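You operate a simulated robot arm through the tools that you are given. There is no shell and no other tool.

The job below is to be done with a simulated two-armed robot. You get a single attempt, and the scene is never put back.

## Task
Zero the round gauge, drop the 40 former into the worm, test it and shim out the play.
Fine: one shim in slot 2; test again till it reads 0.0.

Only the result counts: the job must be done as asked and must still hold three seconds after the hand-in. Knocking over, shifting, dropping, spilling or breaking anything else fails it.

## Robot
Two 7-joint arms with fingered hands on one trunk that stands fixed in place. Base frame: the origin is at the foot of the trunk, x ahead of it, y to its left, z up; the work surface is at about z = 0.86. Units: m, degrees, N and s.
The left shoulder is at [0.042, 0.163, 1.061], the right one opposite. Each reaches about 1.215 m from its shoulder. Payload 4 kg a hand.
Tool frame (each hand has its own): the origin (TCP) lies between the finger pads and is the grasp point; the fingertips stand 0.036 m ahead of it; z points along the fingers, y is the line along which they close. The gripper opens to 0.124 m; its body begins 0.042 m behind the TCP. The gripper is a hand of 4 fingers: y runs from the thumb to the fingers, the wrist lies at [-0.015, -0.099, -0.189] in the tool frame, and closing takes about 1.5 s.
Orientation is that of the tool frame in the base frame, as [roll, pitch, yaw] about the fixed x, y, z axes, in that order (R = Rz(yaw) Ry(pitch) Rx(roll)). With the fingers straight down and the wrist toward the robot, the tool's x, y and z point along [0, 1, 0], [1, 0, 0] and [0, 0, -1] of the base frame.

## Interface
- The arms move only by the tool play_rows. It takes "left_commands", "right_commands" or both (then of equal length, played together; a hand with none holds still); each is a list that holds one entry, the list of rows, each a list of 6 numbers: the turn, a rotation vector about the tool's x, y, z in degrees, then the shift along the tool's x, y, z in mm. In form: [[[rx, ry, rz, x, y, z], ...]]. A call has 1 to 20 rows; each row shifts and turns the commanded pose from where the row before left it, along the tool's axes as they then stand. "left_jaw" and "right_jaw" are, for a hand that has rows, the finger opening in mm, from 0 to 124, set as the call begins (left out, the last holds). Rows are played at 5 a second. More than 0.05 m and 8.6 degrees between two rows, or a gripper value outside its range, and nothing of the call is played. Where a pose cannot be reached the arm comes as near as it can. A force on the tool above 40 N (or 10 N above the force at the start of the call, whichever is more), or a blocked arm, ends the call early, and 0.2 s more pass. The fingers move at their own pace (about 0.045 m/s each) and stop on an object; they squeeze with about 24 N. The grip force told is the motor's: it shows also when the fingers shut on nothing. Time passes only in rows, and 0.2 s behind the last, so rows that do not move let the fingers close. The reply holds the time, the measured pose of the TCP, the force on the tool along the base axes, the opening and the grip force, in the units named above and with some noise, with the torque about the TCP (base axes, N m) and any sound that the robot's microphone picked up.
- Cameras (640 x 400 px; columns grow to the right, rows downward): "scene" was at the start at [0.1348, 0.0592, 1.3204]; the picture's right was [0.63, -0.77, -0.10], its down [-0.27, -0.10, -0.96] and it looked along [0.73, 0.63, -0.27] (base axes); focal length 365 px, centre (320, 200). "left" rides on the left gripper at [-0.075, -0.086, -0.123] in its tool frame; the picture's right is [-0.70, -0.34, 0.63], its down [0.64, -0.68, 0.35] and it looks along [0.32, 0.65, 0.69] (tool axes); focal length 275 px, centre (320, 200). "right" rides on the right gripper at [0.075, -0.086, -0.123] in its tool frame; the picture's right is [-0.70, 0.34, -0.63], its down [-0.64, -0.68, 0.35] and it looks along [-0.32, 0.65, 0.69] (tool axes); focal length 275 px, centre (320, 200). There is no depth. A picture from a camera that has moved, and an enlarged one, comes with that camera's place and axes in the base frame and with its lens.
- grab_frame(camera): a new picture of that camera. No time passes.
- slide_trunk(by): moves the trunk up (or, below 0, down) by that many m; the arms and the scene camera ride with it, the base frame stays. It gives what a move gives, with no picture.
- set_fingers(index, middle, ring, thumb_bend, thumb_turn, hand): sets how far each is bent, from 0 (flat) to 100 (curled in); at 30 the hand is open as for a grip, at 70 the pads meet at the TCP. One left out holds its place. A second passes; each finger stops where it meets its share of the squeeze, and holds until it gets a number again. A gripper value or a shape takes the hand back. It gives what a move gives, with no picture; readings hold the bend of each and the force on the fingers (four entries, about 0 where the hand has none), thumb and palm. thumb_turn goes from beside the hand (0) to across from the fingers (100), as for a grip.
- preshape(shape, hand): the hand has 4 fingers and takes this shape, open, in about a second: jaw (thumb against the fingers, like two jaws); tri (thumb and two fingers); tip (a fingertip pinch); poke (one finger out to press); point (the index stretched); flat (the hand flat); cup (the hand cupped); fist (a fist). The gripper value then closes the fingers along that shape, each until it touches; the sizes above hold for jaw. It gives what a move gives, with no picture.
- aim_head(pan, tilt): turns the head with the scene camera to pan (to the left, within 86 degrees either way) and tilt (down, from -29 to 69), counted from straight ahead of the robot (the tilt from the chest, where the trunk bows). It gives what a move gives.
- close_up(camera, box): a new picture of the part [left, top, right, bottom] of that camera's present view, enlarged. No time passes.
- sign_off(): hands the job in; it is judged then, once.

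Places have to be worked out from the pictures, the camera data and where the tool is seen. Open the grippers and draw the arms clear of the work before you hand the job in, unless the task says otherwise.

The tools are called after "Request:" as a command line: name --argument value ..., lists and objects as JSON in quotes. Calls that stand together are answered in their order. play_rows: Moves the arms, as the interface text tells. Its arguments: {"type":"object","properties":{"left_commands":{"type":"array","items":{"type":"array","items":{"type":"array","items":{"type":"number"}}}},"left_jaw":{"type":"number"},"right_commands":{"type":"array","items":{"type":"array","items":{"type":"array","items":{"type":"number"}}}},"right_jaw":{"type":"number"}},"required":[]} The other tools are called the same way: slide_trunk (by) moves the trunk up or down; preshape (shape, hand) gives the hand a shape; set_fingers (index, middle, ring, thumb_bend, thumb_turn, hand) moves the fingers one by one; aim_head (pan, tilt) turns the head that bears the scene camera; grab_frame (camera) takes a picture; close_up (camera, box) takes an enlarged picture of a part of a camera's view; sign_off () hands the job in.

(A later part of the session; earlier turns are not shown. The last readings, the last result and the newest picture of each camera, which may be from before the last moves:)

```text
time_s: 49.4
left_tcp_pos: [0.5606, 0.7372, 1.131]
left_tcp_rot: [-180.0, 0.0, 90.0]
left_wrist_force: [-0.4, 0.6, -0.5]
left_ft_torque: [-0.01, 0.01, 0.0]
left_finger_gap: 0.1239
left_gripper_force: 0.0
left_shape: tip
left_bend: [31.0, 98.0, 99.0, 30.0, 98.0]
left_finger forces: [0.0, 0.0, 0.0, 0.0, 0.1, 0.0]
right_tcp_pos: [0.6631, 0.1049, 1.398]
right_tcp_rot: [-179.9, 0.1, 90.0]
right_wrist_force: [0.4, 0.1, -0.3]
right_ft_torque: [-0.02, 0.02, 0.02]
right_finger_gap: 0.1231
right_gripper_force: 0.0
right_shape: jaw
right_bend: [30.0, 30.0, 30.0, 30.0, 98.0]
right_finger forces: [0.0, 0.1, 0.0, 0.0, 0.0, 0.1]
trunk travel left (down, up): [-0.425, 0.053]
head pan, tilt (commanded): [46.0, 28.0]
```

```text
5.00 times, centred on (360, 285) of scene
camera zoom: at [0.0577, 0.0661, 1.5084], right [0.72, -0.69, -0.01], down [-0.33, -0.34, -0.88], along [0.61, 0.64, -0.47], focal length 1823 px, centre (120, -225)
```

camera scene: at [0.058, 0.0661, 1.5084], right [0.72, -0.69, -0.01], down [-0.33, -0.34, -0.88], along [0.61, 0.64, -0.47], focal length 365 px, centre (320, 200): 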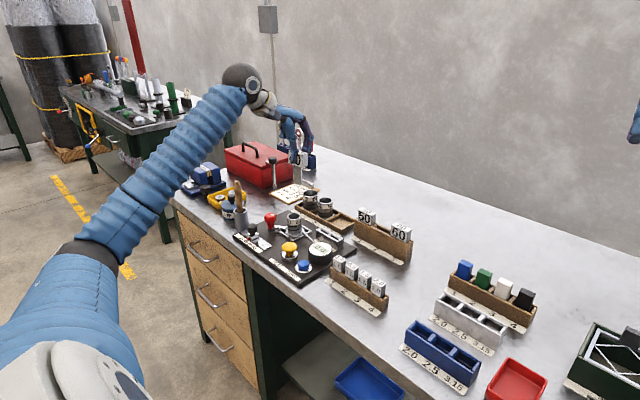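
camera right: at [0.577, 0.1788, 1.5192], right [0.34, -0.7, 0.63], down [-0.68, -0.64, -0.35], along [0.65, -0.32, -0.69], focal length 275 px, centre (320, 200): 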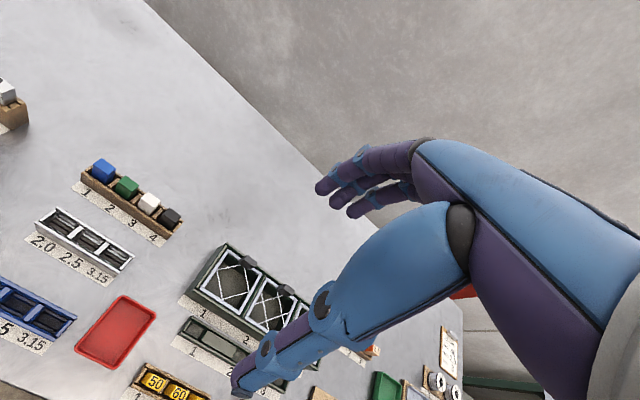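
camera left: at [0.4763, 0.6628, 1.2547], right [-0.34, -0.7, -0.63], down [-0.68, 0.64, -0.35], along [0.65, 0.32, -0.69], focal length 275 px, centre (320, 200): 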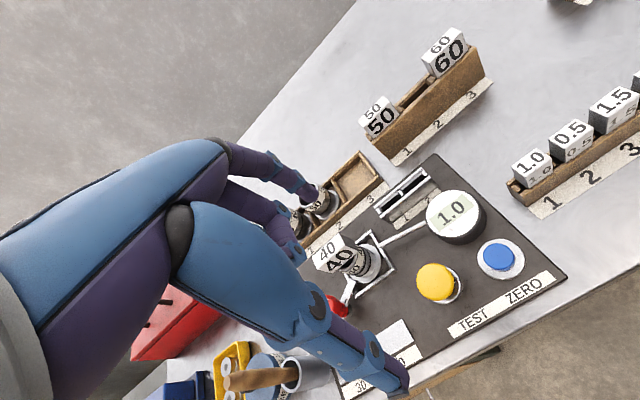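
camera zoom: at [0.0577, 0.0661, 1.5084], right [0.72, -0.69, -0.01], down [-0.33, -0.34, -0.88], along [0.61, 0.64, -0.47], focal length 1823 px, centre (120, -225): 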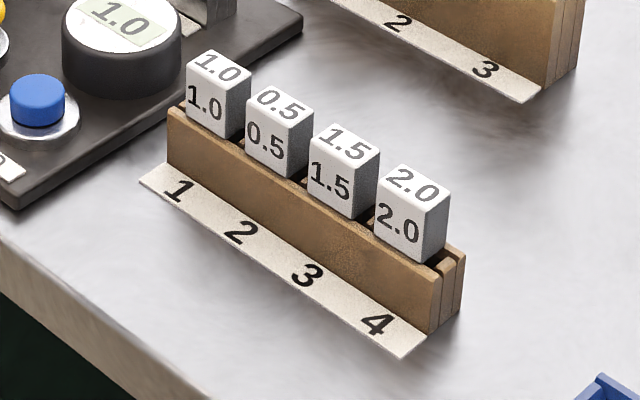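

Slot 2's mouth triangulates to about (0.700, 0.680, 0.912), ~34 × 10 mm; the 1.0 shim head's top is at (0.613, 0.5775, 0.938). I'll take the tri grip, move above the shim, and pre-tilt the hand 8° so the shim hangs upright once gripped.

Request:
preshape --hand "left" --shape "tri"

Request:
play_rows --left_commands '[[[0, 0, 0, -40, 11, 12], [0, 0, 0, -40, 11, 12], [0, 0, 0, -40, 11, 12], [0, 0, 0, -40, 11, 12], [-4, 0, 0, 0, 0, 0], [-4, 0, 0, 0, 0, 0], [0, 0, 0, 0, 0, 0]]]' --left_jaw 50

Request:
grab_frame --camera "left"

Request:
close_up --camera "scene" --box '[290, 170, 420, 320]'

```text
time_s: 50.3
left_tcp_pos: [0.5616, 0.7379, 1.1315]
left_tcp_rot: [-180.0, 0.0, 90.0]
left_wrist_force: [-0.2, -0.8, -1.0]
left_ft_torque: [0.04, 0.02, -0.04]
left_finger_gap: 0.1238
left_gripper_force: 0.1
left_shape: tri
left_bend: [30.0, 30.0, 99.0, 30.0, 98.0]
left_finger forces: [0.1, 0.1, 0.0, 0.1, 0.0, 0.0]
right_tcp_pos: [0.663, 0.1038, 1.3966]
right_tcp_rot: [180.0, 0.0, 90.0]
right_wrist_force: [0.7, -0.8, 0.5]
right_ft_torque: [0.01, -0.02, 0.0]
right_finger_gap: 0.1235
right_gripper_force: 0.0
right_shape: jaw
right_bend: [30.0, 30.0, 30.0, 30.0, 98.0]
right_finger forces: [0.0, 0.1, 0.0, 0.0, 0.0, 0.1]
trunk travel left (down, up): [-0.425, 0.053]
head pan, tilt (commanded): [46.0, 28.0]
```

```text
time_s: 51.9
left_tcp_pos: [0.609, 0.5773, 1.0844]
left_tcp_rot: [171.9, 0.0, 90.1]
left_wrist_force: [-0.1, -0.5, 0.0]
left_ft_torque: [0.02, -0.01, 0.03]
left_finger_gap: 0.0502
left_gripper_force: 0.0
left_shape: tri
left_bend: [46.0, 50.0, 99.0, 59.0, 100.0]
left_finger forces: [0.1, 0.0, 0.1, 0.0, 0.0, 0.1]
right_tcp_pos: [0.6637, 0.1035, 1.3955]
right_tcp_rot: [-179.9, 0.0, 90.0]
right_wrist_force: [-0.1, 0.7, -0.5]
right_ft_torque: [0.02, 0.0, 0.0]
right_finger_gap: 0.1236
right_gripper_force: 0.1
right_shape: jaw
right_bend: [30.0, 30.0, 30.0, 30.0, 98.0]
right_finger forces: [0.0, 0.0, 0.0, 0.1, 0.1, 0.0]
trunk travel left (down, up): [-0.425, 0.053]
head pan, tilt (commanded): [46.0, 28.0]
```

```text
taken
camera left: at [0.5067, 0.5022, 1.1926], right [-0.25, -0.7, -0.67], down [-0.63, 0.64, -0.44], along [0.74, 0.32, -0.59], focal length 275 px, centre (320, 200)
```

left: 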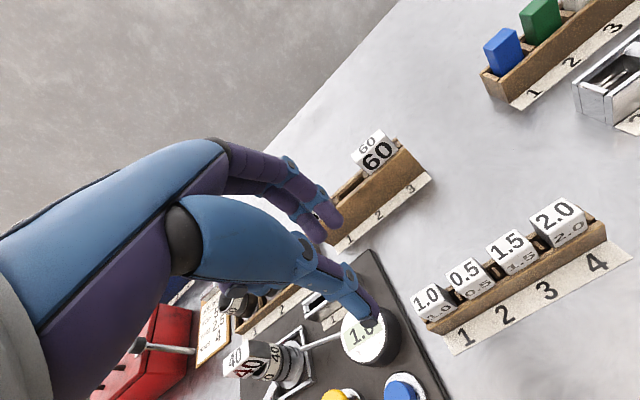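

```text
2.67 times, centred on (355, 245) of scene
camera zoom: at [0.058, 0.0659, 1.5084], right [0.72, -0.69, -0.01], down [-0.33, -0.34, -0.88], along [0.61, 0.63, -0.47], focal length 972 px, centre (227, 80)
```

zoom: 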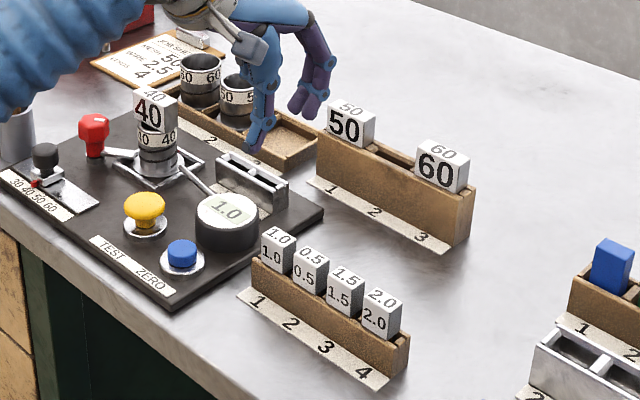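

The hand hovers above the shim rack. I'll zoom in the hand camera to refine the 1.0 shim's position.

Request:
close_up --camera "left" --box '[380, 230, 540, 350]'

Request:
close_up --camera "scene" --box '[325, 250, 375, 290]'

```text
3.33 times, centred on (460, 290) of left
camera zoom: at [0.5067, 0.5022, 1.1926], right [-0.25, -0.7, -0.67], down [-0.63, 0.64, -0.44], along [0.74, 0.32, -0.59], focal length 918 px, centre (-147, -100)
```

zoom: 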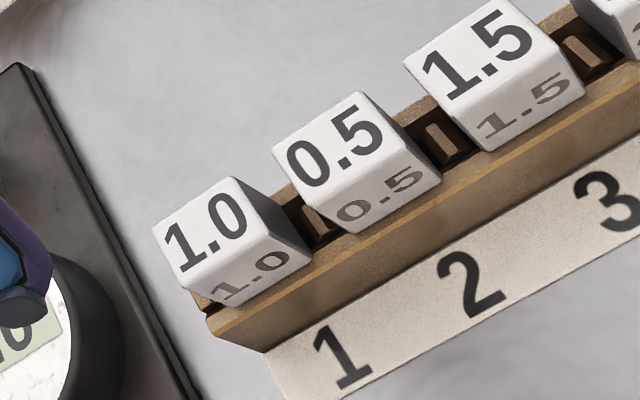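

```text
10.00 times, centred on (350, 270) of scene
camera zoom: at [0.058, 0.0659, 1.5084], right [0.72, -0.69, -0.01], down [-0.33, -0.34, -0.88], along [0.61, 0.63, -0.47], focal length 3646 px, centre (20, -500)
```

zoom: 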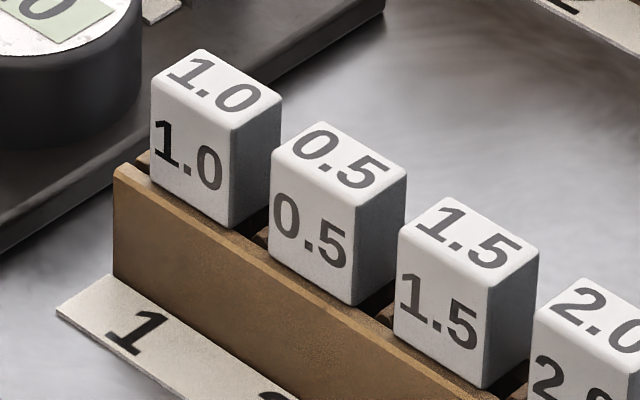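

The 1.0 shim head is at (0.612, 0.573, top 0.939), about 26 × 17 mm. I'll lower so the tips straddle the top of the head, then check.

Request:
play_rows --left_commands '[[[0, 0, 0, -1.3, -6.8, 35.7], [0, 0, 0, -1.3, -6.8, 35.7], [0, 0, 0, -1.4, -6.7, 35.8], [0, 0, 0, 0, 0, 0]]]'

Request:
close_up --camera "left" --box '[260, 170, 480, 350]'

Request:
close_up --camera "scene" --box '[310, 220, 380, 290]'

```text
time_s: 52.9
left_tcp_pos: [0.6012, 0.5718, 0.9735]
left_tcp_rot: [171.9, 0.0, 90.0]
left_wrist_force: [0.2, 0.4, -1.0]
left_ft_torque: [0.01, 0.0, 0.02]
left_finger_gap: 0.0501
left_gripper_force: 0.0
left_shape: tri
left_bend: [46.0, 50.0, 99.0, 59.0, 100.0]
left_finger forces: [0.0, 0.1, 0.0, 0.0, 0.0, 0.1]
right_tcp_pos: [0.6629, 0.1047, 1.3959]
right_tcp_rot: [-179.9, 0.0, 90.0]
right_wrist_force: [0.1, 0.6, -0.1]
right_ft_torque: [0.01, 0.0, 0.0]
right_finger_gap: 0.1237
right_gripper_force: 0.2
right_shape: jaw
right_bend: [30.0, 30.0, 30.0, 30.0, 98.0]
right_finger forces: [0.0, 0.1, 0.1, 0.0, 0.0, 0.0]
trunk travel left (down, up): [-0.425, 0.053]
head pan, tilt (commanded): [46.0, 28.0]
```

```text
2.22 times, centred on (370, 260) of left
camera zoom: at [0.4996, 0.498, 1.0835], right [-0.25, -0.7, -0.67], down [-0.63, 0.64, -0.44], along [0.74, 0.32, -0.59], focal length 612 px, centre (209, 67)
```

zoom: 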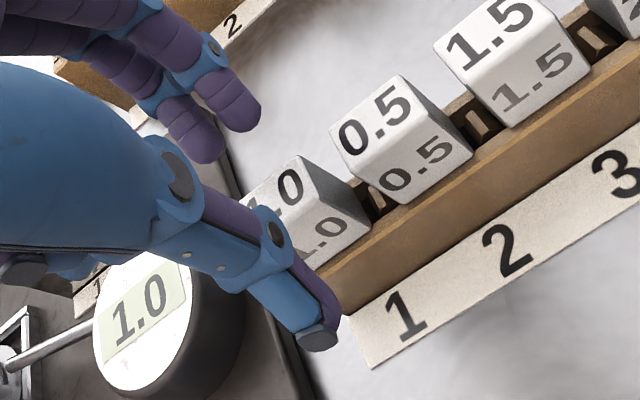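

```text
5.71 times, centred on (345, 255) of scene
camera zoom: at [0.0579, 0.0658, 1.5085], right [0.72, -0.69, -0.01], down [-0.33, -0.34, -0.88], along [0.61, 0.64, -0.47], focal length 2084 px, centre (177, -114)
```

zoom: 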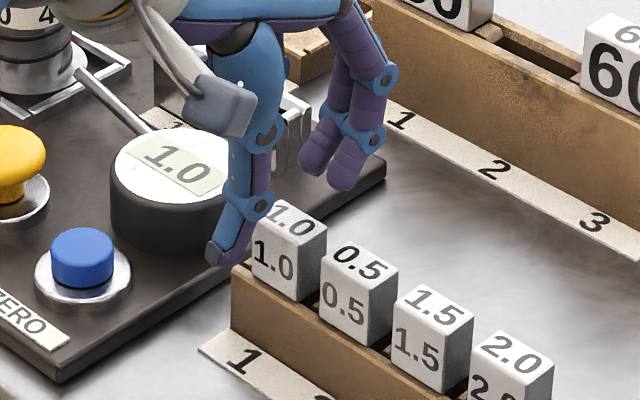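

The tips' centre sits about 4 mm toward +y of the head, so I'll shift −4 mm in y and descend to the gripping height just above the rack.

Request:
play_rows --left_commands '[[[0, 0, 0, -4, 0, 6], [0, 0, 0, 0, -1.2, 9], [0, 0, 0, 0, -1.1, 8], [0, 0, 0, 0, 0, 0]]]'

Request:
close_up --camera "left" --box '[260, 170, 480, 350]'

Request:
close_up --camera "scene" --box '[320, 230, 370, 280]'

```text
time_s: 53.9
left_tcp_pos: [0.603, 0.5691, 0.9505]
left_tcp_rot: [172.0, 0.0, 90.0]
left_wrist_force: [0.5, -0.4, 0.1]
left_ft_torque: [-0.02, 0.01, 0.01]
left_finger_gap: 0.05
left_gripper_force: 0.0
left_shape: tri
left_bend: [46.0, 50.0, 99.0, 59.0, 100.0]
left_finger forces: [0.0, 0.0, 0.0, 0.0, 0.0, 0.1]
right_tcp_pos: [0.6626, 0.104, 1.3958]
right_tcp_rot: [-180.0, 0.0, 90.0]
right_wrist_force: [0.4, -0.8, 0.6]
right_ft_torque: [0.03, 0.02, -0.04]
right_finger_gap: 0.1237
right_gripper_force: 0.0
right_shape: jaw
right_bend: [30.0, 30.0, 30.0, 30.0, 98.0]
right_finger forces: [0.1, 0.0, 0.0, 0.0, 0.1, 0.0]
trunk travel left (down, up): [-0.425, 0.053]
head pan, tilt (commanded): [46.0, 28.0]
```

```text
2.22 times, centred on (370, 260) of left
camera zoom: at [0.5012, 0.494, 1.0605], right [-0.25, -0.7, -0.67], down [-0.63, 0.64, -0.44], along [0.74, 0.32, -0.59], focal length 612 px, centre (209, 67)
```

zoom: 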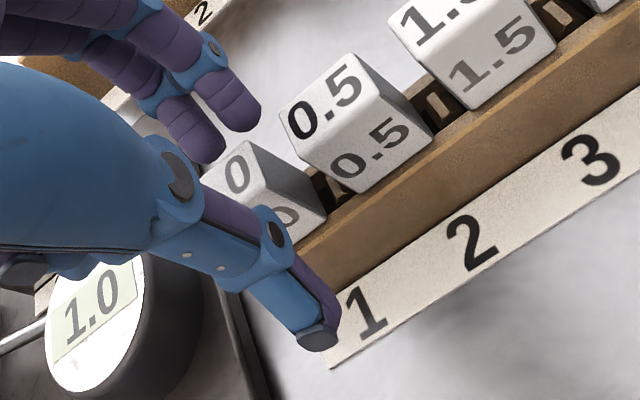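

```text
8.00 times, centred on (345, 255) of scene
camera zoom: at [0.0577, 0.0659, 1.5084], right [0.72, -0.69, -0.01], down [-0.33, -0.34, -0.88], along [0.61, 0.64, -0.47], focal length 2917 px, centre (120, -240)
```

zoom: 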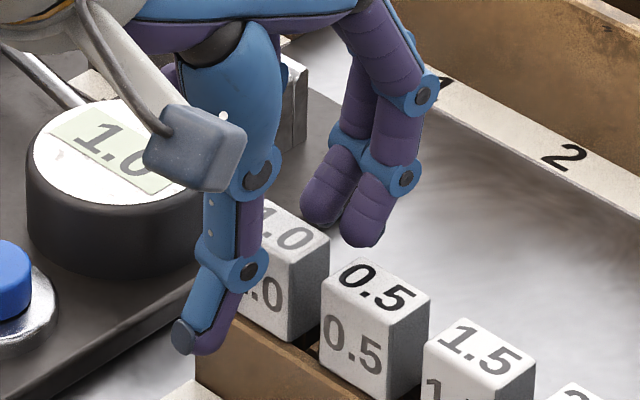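

Both fingers are behind the 1.0 head and the thumb is in front, with clearance to the 0.5 shim. I'll close the grip.

Request:
play_rows --left_commands '[[[0, 0, 0, 0, 0, 0], [0, 0, 0, 0, 0, 0], [0, 0, 0, 0, 0, 0], [0, 0, 0, 0, 0, 0], [0, 0, 0, 0, 0, 0], [0, 0, 0, 0, 0, 0]]]' --left_jaw 3

Request:
close_up --camera "left" --box '[260, 170, 480, 350]'

Request:
close_up --camera "scene" --box '[320, 230, 370, 280]'

```text
time_s: 55.3
left_tcp_pos: [0.6035, 0.5692, 0.95]
left_tcp_rot: [172.0, -0.1, 90.1]
left_wrist_force: [3.8, 0.6, 0.8]
left_ft_torque: [-0.01, -0.26, -0.03]
left_finger_gap: 0.0169
left_gripper_force: 23.6
left_shape: tri
left_bend: [59.0, 61.0, 100.0, 66.0, 100.0]
left_finger forces: [13.8, 13.7, 0.0, 0.0, 23.1, 0.0]
right_tcp_pos: [0.6632, 0.1049, 1.3966]
right_tcp_rot: [-179.9, 0.0, 90.0]
right_wrist_force: [0.0, 0.0, 0.1]
right_ft_torque: [-0.06, 0.02, 0.0]
right_finger_gap: 0.1235
right_gripper_force: 0.1
right_shape: jaw
right_bend: [30.0, 30.0, 30.0, 30.0, 98.0]
right_finger forces: [0.0, 0.0, 0.0, 0.0, 0.2, 0.1]
trunk travel left (down, up): [-0.425, 0.053]
head pan, tilt (commanded): [46.0, 28.0]
```

```text
2.22 times, centred on (370, 260) of left
camera zoom: at [0.5014, 0.4941, 1.0605], right [-0.25, -0.7, -0.67], down [-0.63, 0.64, -0.44], along [0.74, 0.32, -0.59], focal length 612 px, centre (209, 67)
```

zoom: 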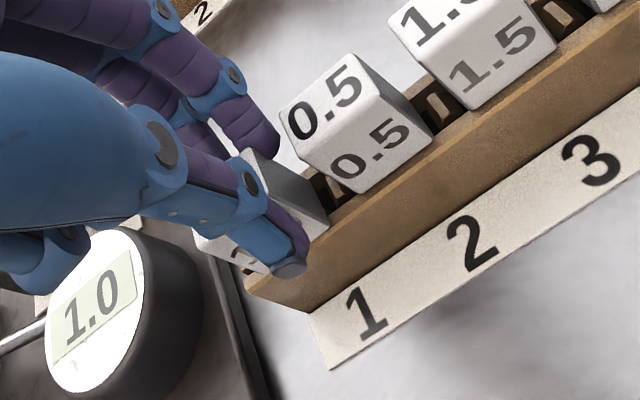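

```text
8.00 times, centred on (345, 255) of scene
camera zoom: at [0.0581, 0.066, 1.5084], right [0.72, -0.69, -0.01], down [-0.33, -0.34, -0.88], along [0.61, 0.64, -0.47], focal length 2917 px, centre (120, -240)
```

zoom: 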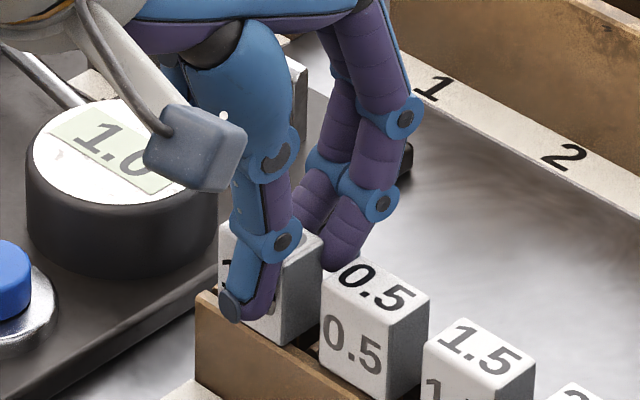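

The shim is gripped (16.9 mm, 24 N) without disturbing the 0.5. I'll lift it straight up slowly.

Request:
play_rows --left_commands '[[[0, 0, 0, 0, 0.7, -4.95], [0, 0, 0, 0, 1.4, -9.9], [0, 0, 0, 0, 1.4, -9.9], [0, 0, 0, 0, 1.4, -9.9], [0, 0, 0, 0, 0, 0]]]'

Request:
close_up --camera "left" --box '[260, 170, 480, 350]'

Request:
close_up --camera "scene" --box '[315, 220, 375, 280]'

```text
time_s: 56.5
left_tcp_pos: [0.6026, 0.5697, 0.9872]
left_tcp_rot: [172.0, 0.0, 90.1]
left_wrist_force: [-0.8, 0.0, -0.1]
left_ft_torque: [0.01, 0.01, -0.03]
left_finger_gap: 0.0155
left_gripper_force: 23.7
left_shape: tri
left_bend: [59.0, 61.0, 100.0, 66.0, 100.0]
left_finger forces: [13.6, 12.7, 0.0, 0.0, 26.5, 0.0]
right_tcp_pos: [0.6641, 0.1049, 1.3965]
right_tcp_rot: [180.0, 0.0, 90.0]
right_wrist_force: [-0.1, -0.1, 0.4]
right_ft_torque: [-0.04, 0.02, 0.0]
right_finger_gap: 0.1236
right_gripper_force: 0.2
right_shape: jaw
right_bend: [30.0, 30.0, 30.0, 30.0, 98.0]
right_finger forces: [0.1, 0.0, 0.1, 0.1, 0.1, 0.1]
trunk travel left (down, up): [-0.425, 0.053]
head pan, tilt (commanded): [46.0, 28.0]
```

```text
2.22 times, centred on (370, 260) of left
camera zoom: at [0.5016, 0.4948, 1.0968], right [-0.25, -0.7, -0.67], down [-0.63, 0.64, -0.44], along [0.74, 0.32, -0.6], focal length 612 px, centre (209, 67)
```

zoom: 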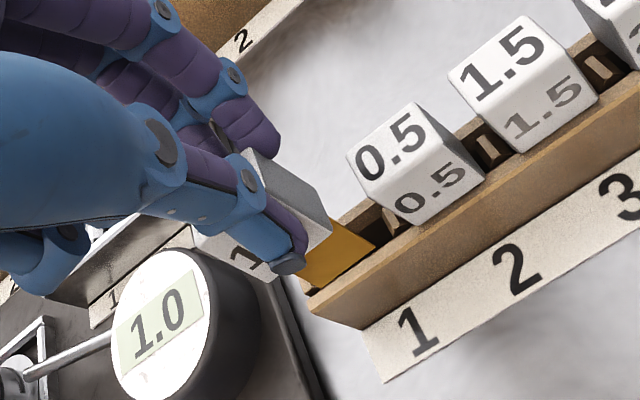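

```text
6.67 times, centred on (345, 250) of scene
camera zoom: at [0.0578, 0.0662, 1.5084], right [0.72, -0.69, -0.01], down [-0.33, -0.34, -0.88], along [0.61, 0.64, -0.47], focal length 2431 px, centre (153, -133)
```

zoom: 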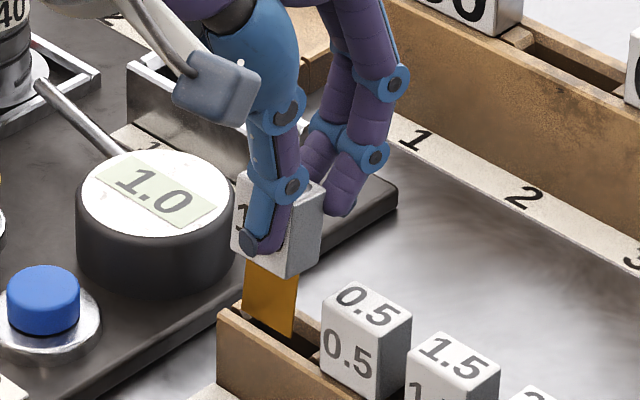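

The shim's gold blade is coming out cleanly. I'll lift it well clear.

Request:
play_rows --left_commands '[[[0, 0, 0, 0, 1.4, -9.9], [0, 0, 0, 0, 2.1, -14.8], [0, 0, 0, 0, 2.8, -19.8], [0, 0, 0, 0, 4.2, -29.7], [0, 0, 0, 0, 4.2, -29.7], [0, 0, 0, 0, 0, 0]]]'

Request:
grab_frame --camera "left"

Request:
close_up --camera "left" --box '[300, 190, 440, 310]'

Request:
close_up --camera "scene" --box '[310, 170, 380, 240]'

```text
time_s: 57.9
left_tcp_pos: [0.6024, 0.5702, 1.0909]
left_tcp_rot: [172.0, 0.0, 90.0]
left_wrist_force: [-0.7, 0.5, -0.1]
left_ft_torque: [0.03, 0.0, -0.02]
left_finger_gap: 0.0154
left_gripper_force: 23.6
left_shape: tri
left_bend: [59.0, 61.0, 100.0, 67.0, 100.0]
left_finger forces: [13.7, 12.7, 0.0, 0.1, 26.4, 0.1]
right_tcp_pos: [0.6638, 0.1045, 1.3967]
right_tcp_rot: [-179.9, 0.1, 90.1]
right_wrist_force: [0.0, 0.7, -0.1]
right_ft_torque: [0.02, -0.03, -0.02]
right_finger_gap: 0.1232
right_gripper_force: 0.2
right_shape: jaw
right_bend: [30.0, 30.0, 30.0, 30.0, 98.0]
right_finger forces: [0.0, 0.0, 0.0, 0.1, 0.0, 0.1]
trunk travel left (down, up): [-0.425, 0.053]
head pan, tilt (commanded): [46.0, 28.0]
```

```text
taken
camera left: at [0.5009, 0.4953, 1.2012], right [-0.25, -0.7, -0.67], down [-0.63, 0.64, -0.44], along [0.74, 0.32, -0.6], focal length 275 px, centre (320, 200)
```

left: 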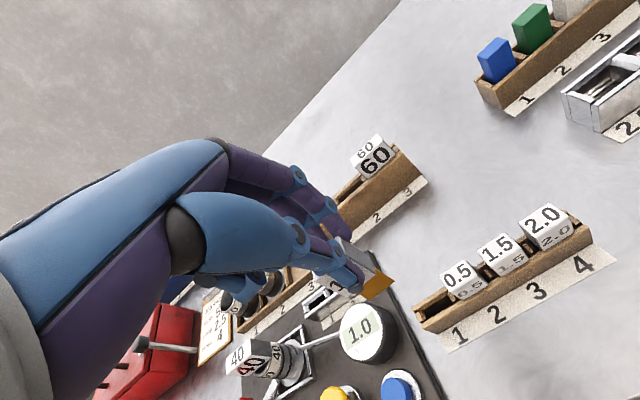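

```text
3.33 times, centred on (370, 250) of left
camera zoom: at [0.5009, 0.4953, 1.2012], right [-0.25, -0.7, -0.67], down [-0.63, 0.64, -0.44], along [0.74, 0.32, -0.6], focal length 918 px, centre (153, 33)
```

zoom: 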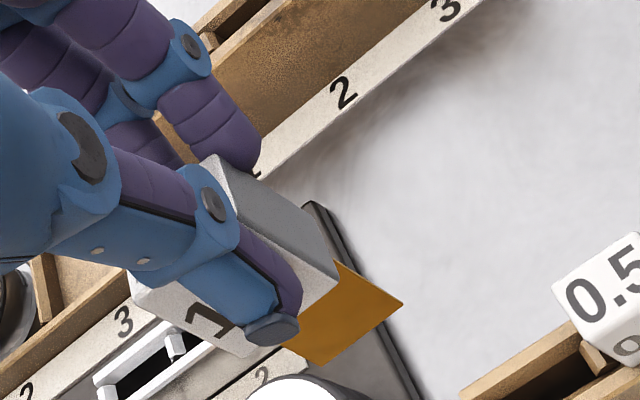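

```text
5.71 times, centred on (345, 205) of scene
camera zoom: at [0.0579, 0.0663, 1.5084], right [0.72, -0.69, -0.01], down [-0.33, -0.34, -0.88], along [0.61, 0.64, -0.47], focal length 2084 px, centre (177, 171)
```

zoom: 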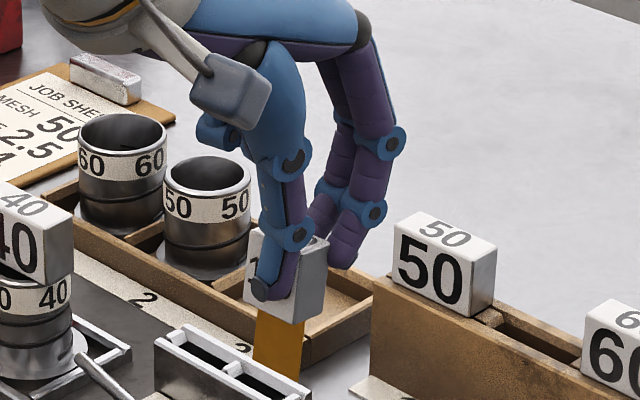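

The shim hangs free. I'll zoom to see the whole blade and check its tilt.

Request:
close_up --camera "scene" --box '[325, 200, 375, 250]'

Request:
close_up --camera "left" --box '[330, 220, 410, 290]'

```text
8.00 times, centred on (350, 225) of scene
camera zoom: at [0.0579, 0.0663, 1.5084], right [0.72, -0.69, -0.01], down [-0.33, -0.34, -0.88], along [0.61, 0.64, -0.47], focal length 2917 px, centre (80, 0)
```

zoom: 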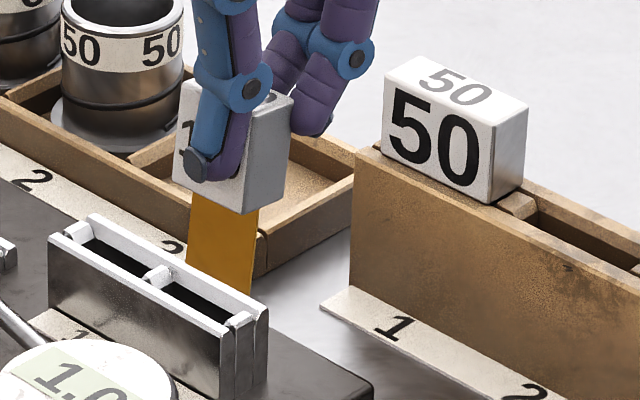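

```text
5.71 times, centred on (370, 255) of left
camera zoom: at [0.5009, 0.4953, 1.2012], right [-0.25, -0.7, -0.67], down [-0.63, 0.64, -0.44], along [0.74, 0.32, -0.6], focal length 1573 px, centre (34, -114)
```

zoom: 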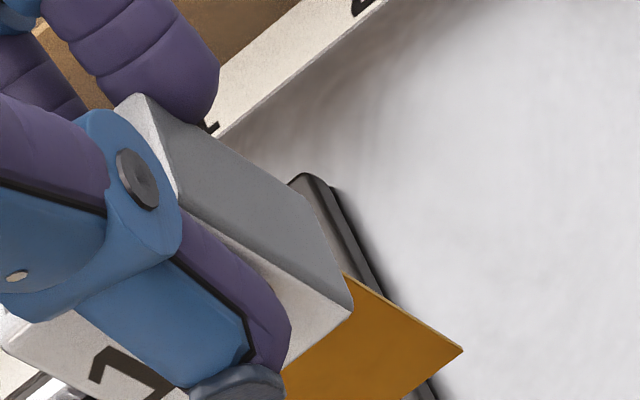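

The estimates of the shim's tilt disagree, so I'll take tighter close-ups of its edges in both cameras before moving on.

Request:
close_up --camera "scene" --box '[330, 208, 360, 238]'

Request:
close_up --camera "left" --box '[340, 230, 405, 300]'

```text
13.33 times, centred on (345, 223) of scene
camera zoom: at [0.0579, 0.0663, 1.5084], right [0.72, -0.69, -0.01], down [-0.33, -0.34, -0.88], along [0.61, 0.64, -0.47], focal length 4862 px, centre (-13, -107)
```

zoom: 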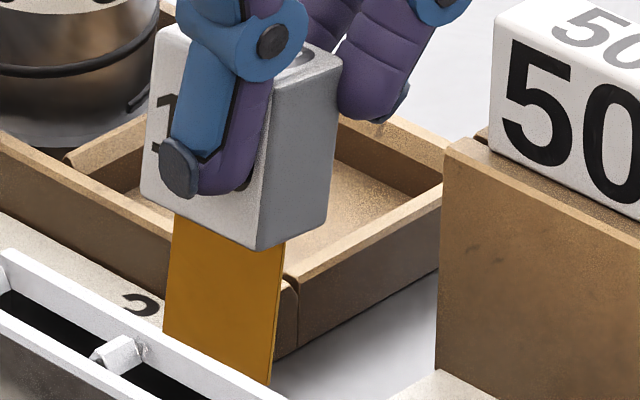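

```text
5.71 times, centred on (372, 265) of left
camera zoom: at [0.5009, 0.4953, 1.2012], right [-0.25, -0.7, -0.67], down [-0.63, 0.64, -0.44], along [0.74, 0.32, -0.6], focal length 1573 px, centre (20, -171)
```

zoom: 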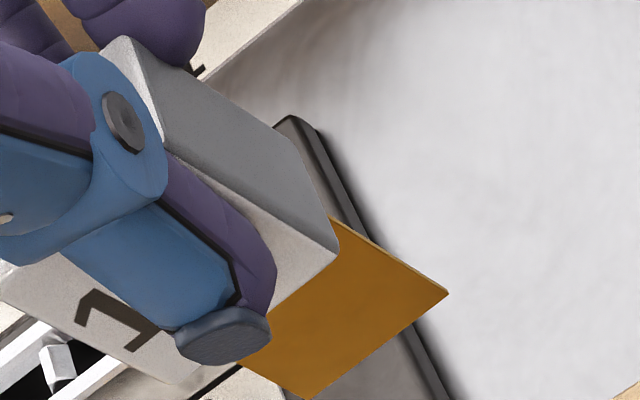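

Now both views agree: the blade leans ~6.7° (bottom toward the robot) with no sideways lean. I'll add −6.7° of hand tilt and carry it over slot 2, about 7 cm above.

Request:
play_rows --left_commands '[[[-6.7, 0, 0, 0, 0, 0], [0, 0, 0, 27.75, 21, 16.1], [0, 0, 0, 27.75, 21, 16.1], [0, 0, 0, 27.75, 21, 16.1], [0, 0, 0, 27.75, 21, 16.1], [0, 0, 0, 0, 0, 0]]]'

Request:
grab_frame --camera "left"

Request:
close_up --camera "scene" --box '[305, 190, 365, 250]'

Request:
close_up --camera "left" --box '[330, 200, 490, 340]'

```text
time_s: 59.3
left_tcp_pos: [0.7026, 0.6814, 1.0509]
left_tcp_rot: [165.3, 0.1, 89.9]
left_wrist_force: [-0.1, -0.4, -0.4]
left_ft_torque: [-0.02, -0.01, -0.04]
left_finger_gap: 0.0151
left_gripper_force: 23.9
left_shape: tri
left_bend: [59.0, 61.0, 100.0, 67.0, 100.0]
left_finger forces: [13.6, 12.7, 0.0, 0.1, 26.3, 0.0]
right_tcp_pos: [0.6612, 0.1042, 1.3982]
right_tcp_rot: [-180.0, 0.1, 89.9]
right_wrist_force: [-0.6, -0.5, 0.4]
right_ft_torque: [0.02, 0.01, -0.01]
right_finger_gap: 0.1237
right_gripper_force: 0.1
right_shape: jaw
right_bend: [30.0, 30.0, 30.0, 30.0, 98.0]
right_finger forces: [0.0, 0.0, 0.0, 0.0, 0.1, 0.1]
trunk travel left (down, up): [-0.425, 0.053]
head pan, tilt (commanded): [46.0, 28.0]
```

```text
taken
camera left: at [0.5882, 0.6067, 1.1472], right [-0.17, -0.7, -0.7], down [-0.57, 0.65, -0.51], along [0.8, 0.32, -0.5], focal length 275 px, centre (320, 200)
```

left: 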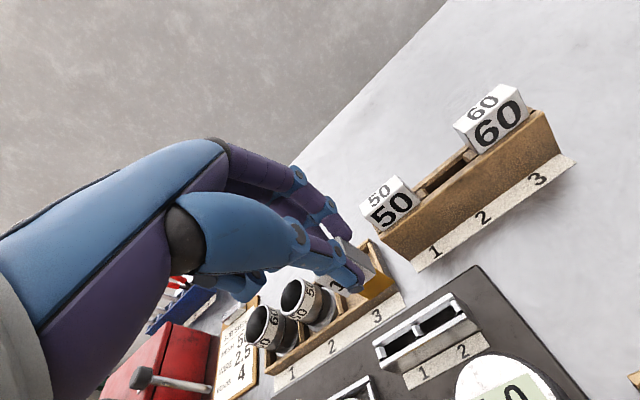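

```text
6.67 times, centred on (335, 220) of scene
camera zoom: at [0.0568, 0.0657, 1.5085], right [0.72, -0.69, -0.01], down [-0.33, -0.34, -0.88], along [0.61, 0.64, -0.47], focal length 2431 px, centre (220, 67)
```

zoom: 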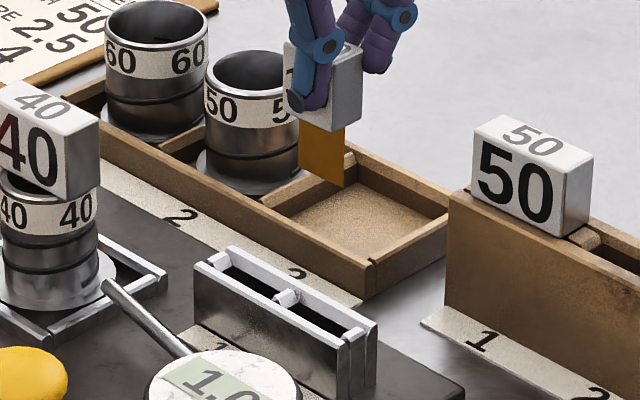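

```text
2.86 times, centred on (410, 270) of left
camera zoom: at [0.5882, 0.6067, 1.1472], right [-0.17, -0.7, -0.7], down [-0.57, 0.65, -0.51], along [0.8, 0.32, -0.5], focal length 786 px, centre (63, 0)
```

zoom: 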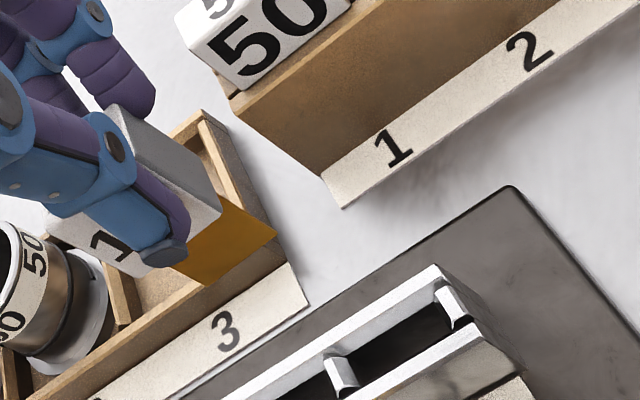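

The blade is upright now; its bottom is at about (0.706, 0.684, 0.977) and slot 2's mouth at about (0.697, 0.674, 0.917). I'll shift −8 mm x, −9 mm y and lower 40 mm, then re-measure both in the same pictures.

Request:
play_rows --left_commands '[[[0, 0, 0, -4.5, -3.9, -1], [0, 0, 0, -4.5, -8.9, 18.3], [0, 0, 0, 0, -5.1, 19.4], [0, 0, 0, 0, 0, 0]]]'

Request:
close_up --camera "scene" --box '[315, 210, 355, 255]'

Request:
close_up --camera "left" --box '[330, 220, 460, 340]'

```text
time_s: 60.3
left_tcp_pos: [0.6938, 0.6716, 1.0105]
left_tcp_rot: [165.1, -0.1, 90.0]
left_wrist_force: [-0.6, -0.9, -0.9]
left_ft_torque: [0.0, -0.05, -0.04]
left_finger_gap: 0.0152
left_gripper_force: 24.0
left_shape: tri
left_bend: [59.0, 61.0, 100.0, 67.0, 100.0]
left_finger forces: [13.5, 12.7, 0.0, 0.0, 26.3, 0.1]
right_tcp_pos: [0.6622, 0.104, 1.3971]
right_tcp_rot: [-180.0, 0.0, 90.0]
right_wrist_force: [-0.9, -0.3, 0.0]
right_ft_torque: [0.0, 0.0, 0.01]
right_finger_gap: 0.1236
right_gripper_force: 0.0
right_shape: jaw
right_bend: [30.0, 30.0, 30.0, 30.0, 98.0]
right_finger forces: [0.1, 0.1, 0.0, 0.1, 0.0, 0.0]
trunk travel left (down, up): [-0.425, 0.053]
head pan, tilt (commanded): [46.0, 28.0]
```

```text
8.89 times, centred on (335, 232) of scene
camera zoom: at [0.0574, 0.0658, 1.5085], right [0.72, -0.69, -0.01], down [-0.33, -0.34, -0.88], along [0.61, 0.64, -0.47], focal length 3241 px, centre (187, -89)
```

zoom: 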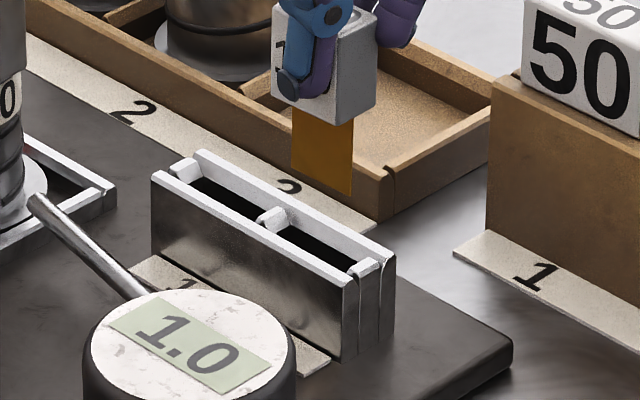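

```text
3.33 times, centred on (395, 280) of left
camera zoom: at [0.5802, 0.5976, 1.1075], right [-0.17, -0.7, -0.7], down [-0.57, 0.65, -0.51], along [0.8, 0.32, -0.5], focal length 918 px, centre (70, -67)
```

zoom: 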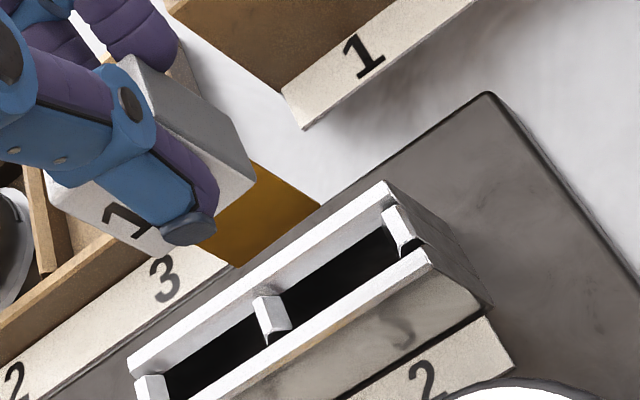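

Both views agree: I need −1.2 mm in x, 0 in y, and the blade end is ~24 mm above the slot mouth. I'll correct and lower 20 mm.

Request:
play_rows --left_commands '[[[0, 0, 0, 0, -2.4, 5], [0, 0, 0, 0, -1.3, 4.8], [0, 0, 0, 0, -1.3, 4.8], [0, 0, 0, 0, -1.2, 4.4], [0, 0, 0, 0, 0, 0]]]'

Request:
close_up --camera "scene" --box '[315, 215, 355, 255]'

Request:
close_up --camera "left" --box '[330, 220, 450, 330]'

```text
time_s: 61.5
left_tcp_pos: [0.6918, 0.6718, 0.9908]
left_tcp_rot: [165.2, 0.1, 90.0]
left_wrist_force: [0.4, -1.0, -0.1]
left_ft_torque: [0.0, 0.0, -0.03]
left_finger_gap: 0.0151
left_gripper_force: 23.5
left_shape: tri
left_bend: [59.0, 61.0, 100.0, 67.0, 100.0]
left_finger forces: [13.5, 12.7, 0.0, 0.1, 26.3, 0.0]
right_tcp_pos: [0.6632, 0.1044, 1.3975]
right_tcp_rot: [-179.9, 0.0, 89.9]
right_wrist_force: [0.0, 0.2, 0.0]
right_ft_torque: [0.01, 0.03, -0.06]
right_finger_gap: 0.1237
right_gripper_force: 0.0
right_shape: jaw
right_bend: [30.0, 30.0, 30.0, 30.0, 98.0]
right_finger forces: [0.0, 0.0, 0.1, 0.0, 0.1, 0.1]
trunk travel left (down, up): [-0.425, 0.053]
head pan, tilt (commanded): [46.0, 28.0]
```

```text
10.00 times, centred on (335, 235) of scene
camera zoom: at [0.0579, 0.0661, 1.5084], right [0.72, -0.69, -0.01], down [-0.33, -0.34, -0.88], along [0.61, 0.64, -0.47], focal length 3646 px, centre (170, -150)
```

zoom: 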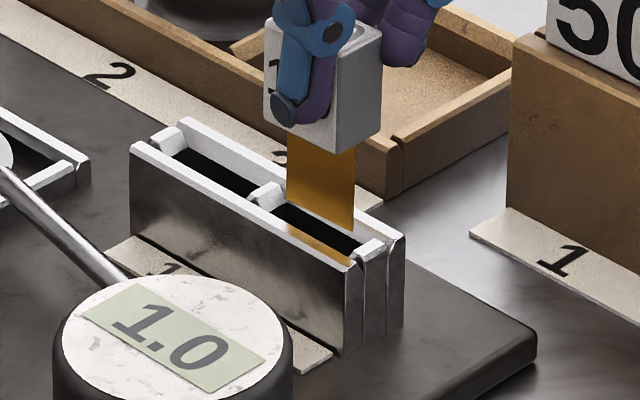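

```text
3.64 times, centred on (390, 275) of left
camera zoom: at [0.5789, 0.5966, 1.0875], right [-0.17, -0.7, -0.7], down [-0.57, 0.64, -0.51], along [0.8, 0.32, -0.5], focal length 1001 px, centre (66, -73)
```

zoom: 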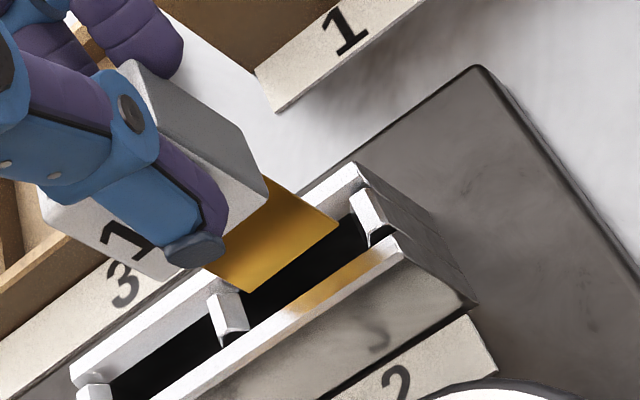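

The blade end lines up with slot 2's mouth in both views. I'll lower 8 mm in small steps to enter the slot.

Request:
play_rows --left_commands '[[[0, 0, 0, 0, -0.5, 1.95], [0, 0, 0, 0, -0.5, 1.95], [0, 0, 0, 0, -0.5, 1.95], [0, 0, 0, 0, -0.5, 1.95], [0, 0, 0, 0, 0, 0]]]'

Request:
close_up --camera "scene" --box '[315, 215, 355, 255]'

Request:
close_up --camera "left" --box '[330, 220, 450, 330]'

```text
time_s: 62.7
left_tcp_pos: [0.6905, 0.6728, 0.9835]
left_tcp_rot: [165.3, -0.1, 90.0]
left_wrist_force: [0.1, -0.6, -0.3]
left_ft_torque: [0.02, 0.03, 0.04]
left_finger_gap: 0.0151
left_gripper_force: 24.0
left_shape: tri
left_bend: [59.0, 61.0, 100.0, 67.0, 100.0]
left_finger forces: [13.5, 12.7, 0.0, 0.1, 26.3, 0.0]
right_tcp_pos: [0.6624, 0.1035, 1.3965]
right_tcp_rot: [180.0, 0.0, 90.0]
right_wrist_force: [0.6, 0.1, -0.2]
right_ft_torque: [0.0, -0.01, -0.03]
right_finger_gap: 0.1233
right_gripper_force: 0.0
right_shape: jaw
right_bend: [30.0, 30.0, 30.0, 30.0, 98.0]
right_finger forces: [0.0, 0.0, 0.1, 0.0, 0.1, 0.0]
trunk travel left (down, up): [-0.425, 0.053]
head pan, tilt (commanded): [46.0, 28.0]
```

```text
10.00 times, centred on (335, 235) of scene
camera zoom: at [0.0578, 0.0661, 1.5084], right [0.72, -0.69, -0.01], down [-0.33, -0.34, -0.88], along [0.61, 0.64, -0.47], focal length 3646 px, centre (170, -150)
```

zoom: 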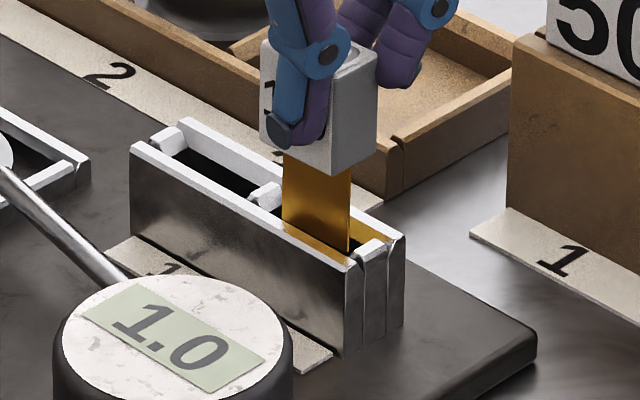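

```text
3.64 times, centred on (390, 275) of left
camera zoom: at [0.5777, 0.597, 1.0806], right [-0.17, -0.7, -0.7], down [-0.57, 0.64, -0.51], along [0.8, 0.32, -0.5], focal length 1001 px, centre (66, -73)
```

zoom: 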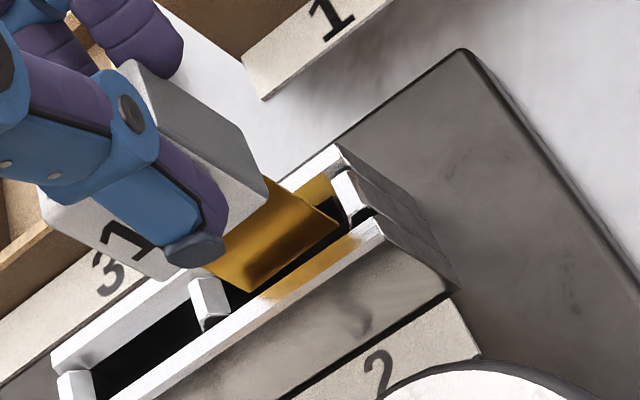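

The blade has entered slot 2 freely. I'll lower another 14 mm.

Request:
play_rows --left_commands '[[[0, 0, 0, 0, -0.7, 3.4], [0, 0, 0, 0, -0.7, 3.4], [0, 0, 0, 0, -0.7, 3.4], [0, 0, 0, 0, -0.7, 3.4], [0, 0, 0, 0, 0, 0]]]'

Request:
close_up --camera "scene" --box '[315, 215, 355, 255]'

Request:
close_up --camera "left" --box '[310, 210, 430, 320]'

```text
time_s: 63.9
left_tcp_pos: [0.6919, 0.6722, 0.9688]
left_tcp_rot: [165.3, 0.1, 90.0]
left_wrist_force: [0.0, -0.7, -0.1]
left_ft_torque: [0.01, 0.0, -0.03]
left_finger_gap: 0.0154
left_gripper_force: 23.7
left_shape: tri
left_bend: [59.0, 61.0, 100.0, 67.0, 100.0]
left_finger forces: [13.6, 12.7, 0.1, 0.0, 26.3, 0.0]
right_tcp_pos: [0.6642, 0.1044, 1.3958]
right_tcp_rot: [179.9, 0.0, 90.0]
right_wrist_force: [-0.3, -0.8, -0.5]
right_ft_torque: [0.01, 0.0, -0.03]
right_finger_gap: 0.1238
right_gripper_force: 0.1
right_shape: jaw
right_bend: [30.0, 30.0, 30.0, 30.0, 98.0]
right_finger forces: [0.0, 0.1, 0.0, 0.0, 0.0, 0.0]
trunk travel left (down, up): [-0.425, 0.053]
head pan, tilt (commanded): [46.0, 28.0]
```

```text
10.00 times, centred on (335, 235) of scene
camera zoom: at [0.0577, 0.066, 1.5084], right [0.72, -0.69, -0.01], down [-0.33, -0.34, -0.88], along [0.61, 0.64, -0.47], focal length 3646 px, centre (170, -150)
```

zoom: 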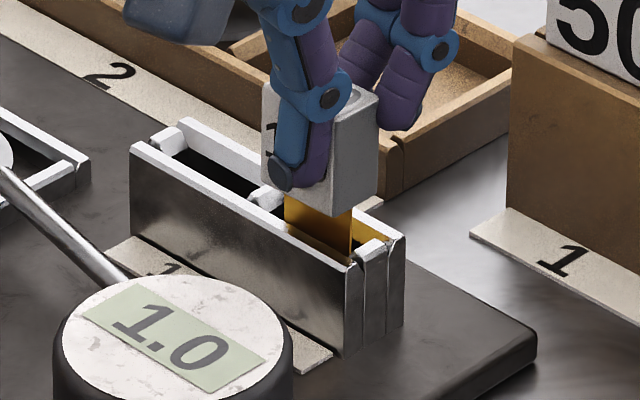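

```text
3.64 times, centred on (370, 265) of left
camera zoom: at [0.5783, 0.5968, 1.0661], right [-0.17, -0.7, -0.7], down [-0.57, 0.64, -0.51], along [0.8, 0.32, -0.5], focal length 1001 px, centre (138, -36)
```

zoom: 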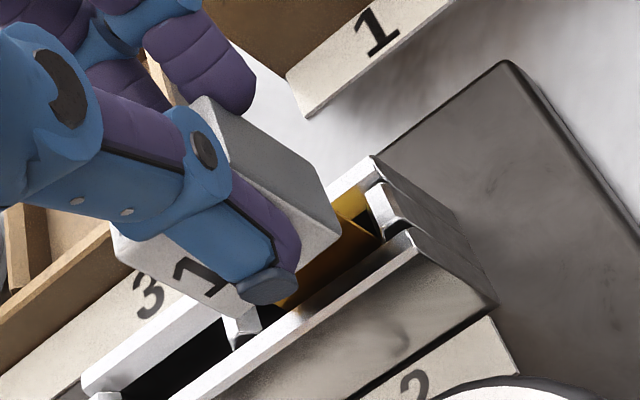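

About 13 mm remains until the head meets the block. I'll lower 9 mm more.

Request:
play_rows --left_commands '[[[0, 0, 0, 0, -0.75, 2.9], [0, 0, 0, 0, -0.75, 2.9], [0, 0, 0, 0, -0.75, 2.9], [0, 0, 0, 0, 0, 0]]]'

Request:
close_up --camera "scene" --box '[315, 215, 355, 255]'

Request:
close_up --camera "left" --box '[310, 210, 430, 320]'

```text
time_s: 64.9
left_tcp_pos: [0.6927, 0.6729, 0.96]
left_tcp_rot: [165.3, -0.1, 90.0]
left_wrist_force: [-0.1, 0.0, -1.1]
left_ft_torque: [0.01, -0.02, 0.0]
left_finger_gap: 0.0152
left_gripper_force: 23.9
left_shape: tri
left_bend: [59.0, 61.0, 100.0, 67.0, 100.0]
left_finger forces: [13.5, 12.7, 0.0, 0.1, 26.3, 0.1]
right_tcp_pos: [0.662, 0.1037, 1.3975]
right_tcp_rot: [180.0, -0.1, 90.1]
right_wrist_force: [0.0, -1.1, 0.5]
right_ft_torque: [-0.01, 0.01, -0.02]
right_finger_gap: 0.1236
right_gripper_force: 0.1
right_shape: jaw
right_bend: [30.0, 30.0, 30.0, 30.0, 98.0]
right_finger forces: [0.0, 0.0, 0.0, 0.0, 0.0, 0.0]
trunk travel left (down, up): [-0.425, 0.053]
head pan, tilt (commanded): [46.0, 28.0]
```

```text
10.00 times, centred on (335, 235) of scene
camera zoom: at [0.0578, 0.0661, 1.5084], right [0.72, -0.69, -0.01], down [-0.33, -0.34, -0.88], along [0.61, 0.64, -0.47], focal length 3646 px, centre (170, -150)
```

zoom: 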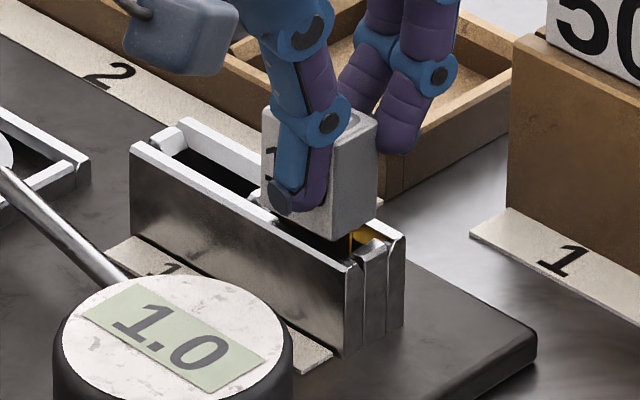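

```text
3.64 times, centred on (370, 265) of left
camera zoom: at [0.5788, 0.5973, 1.0573], right [-0.17, -0.7, -0.7], down [-0.57, 0.64, -0.51], along [0.8, 0.32, -0.5], focal length 1001 px, centre (138, -36)
```

zoom: 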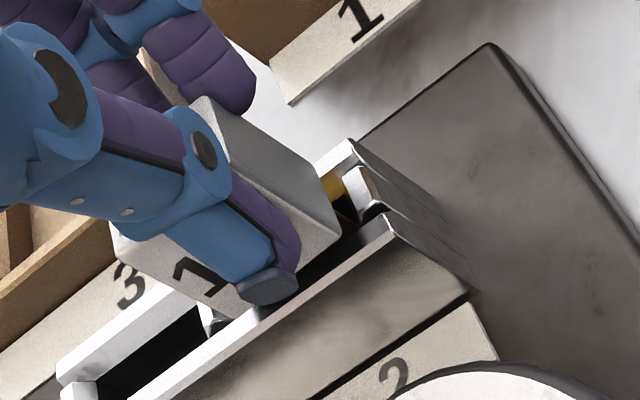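

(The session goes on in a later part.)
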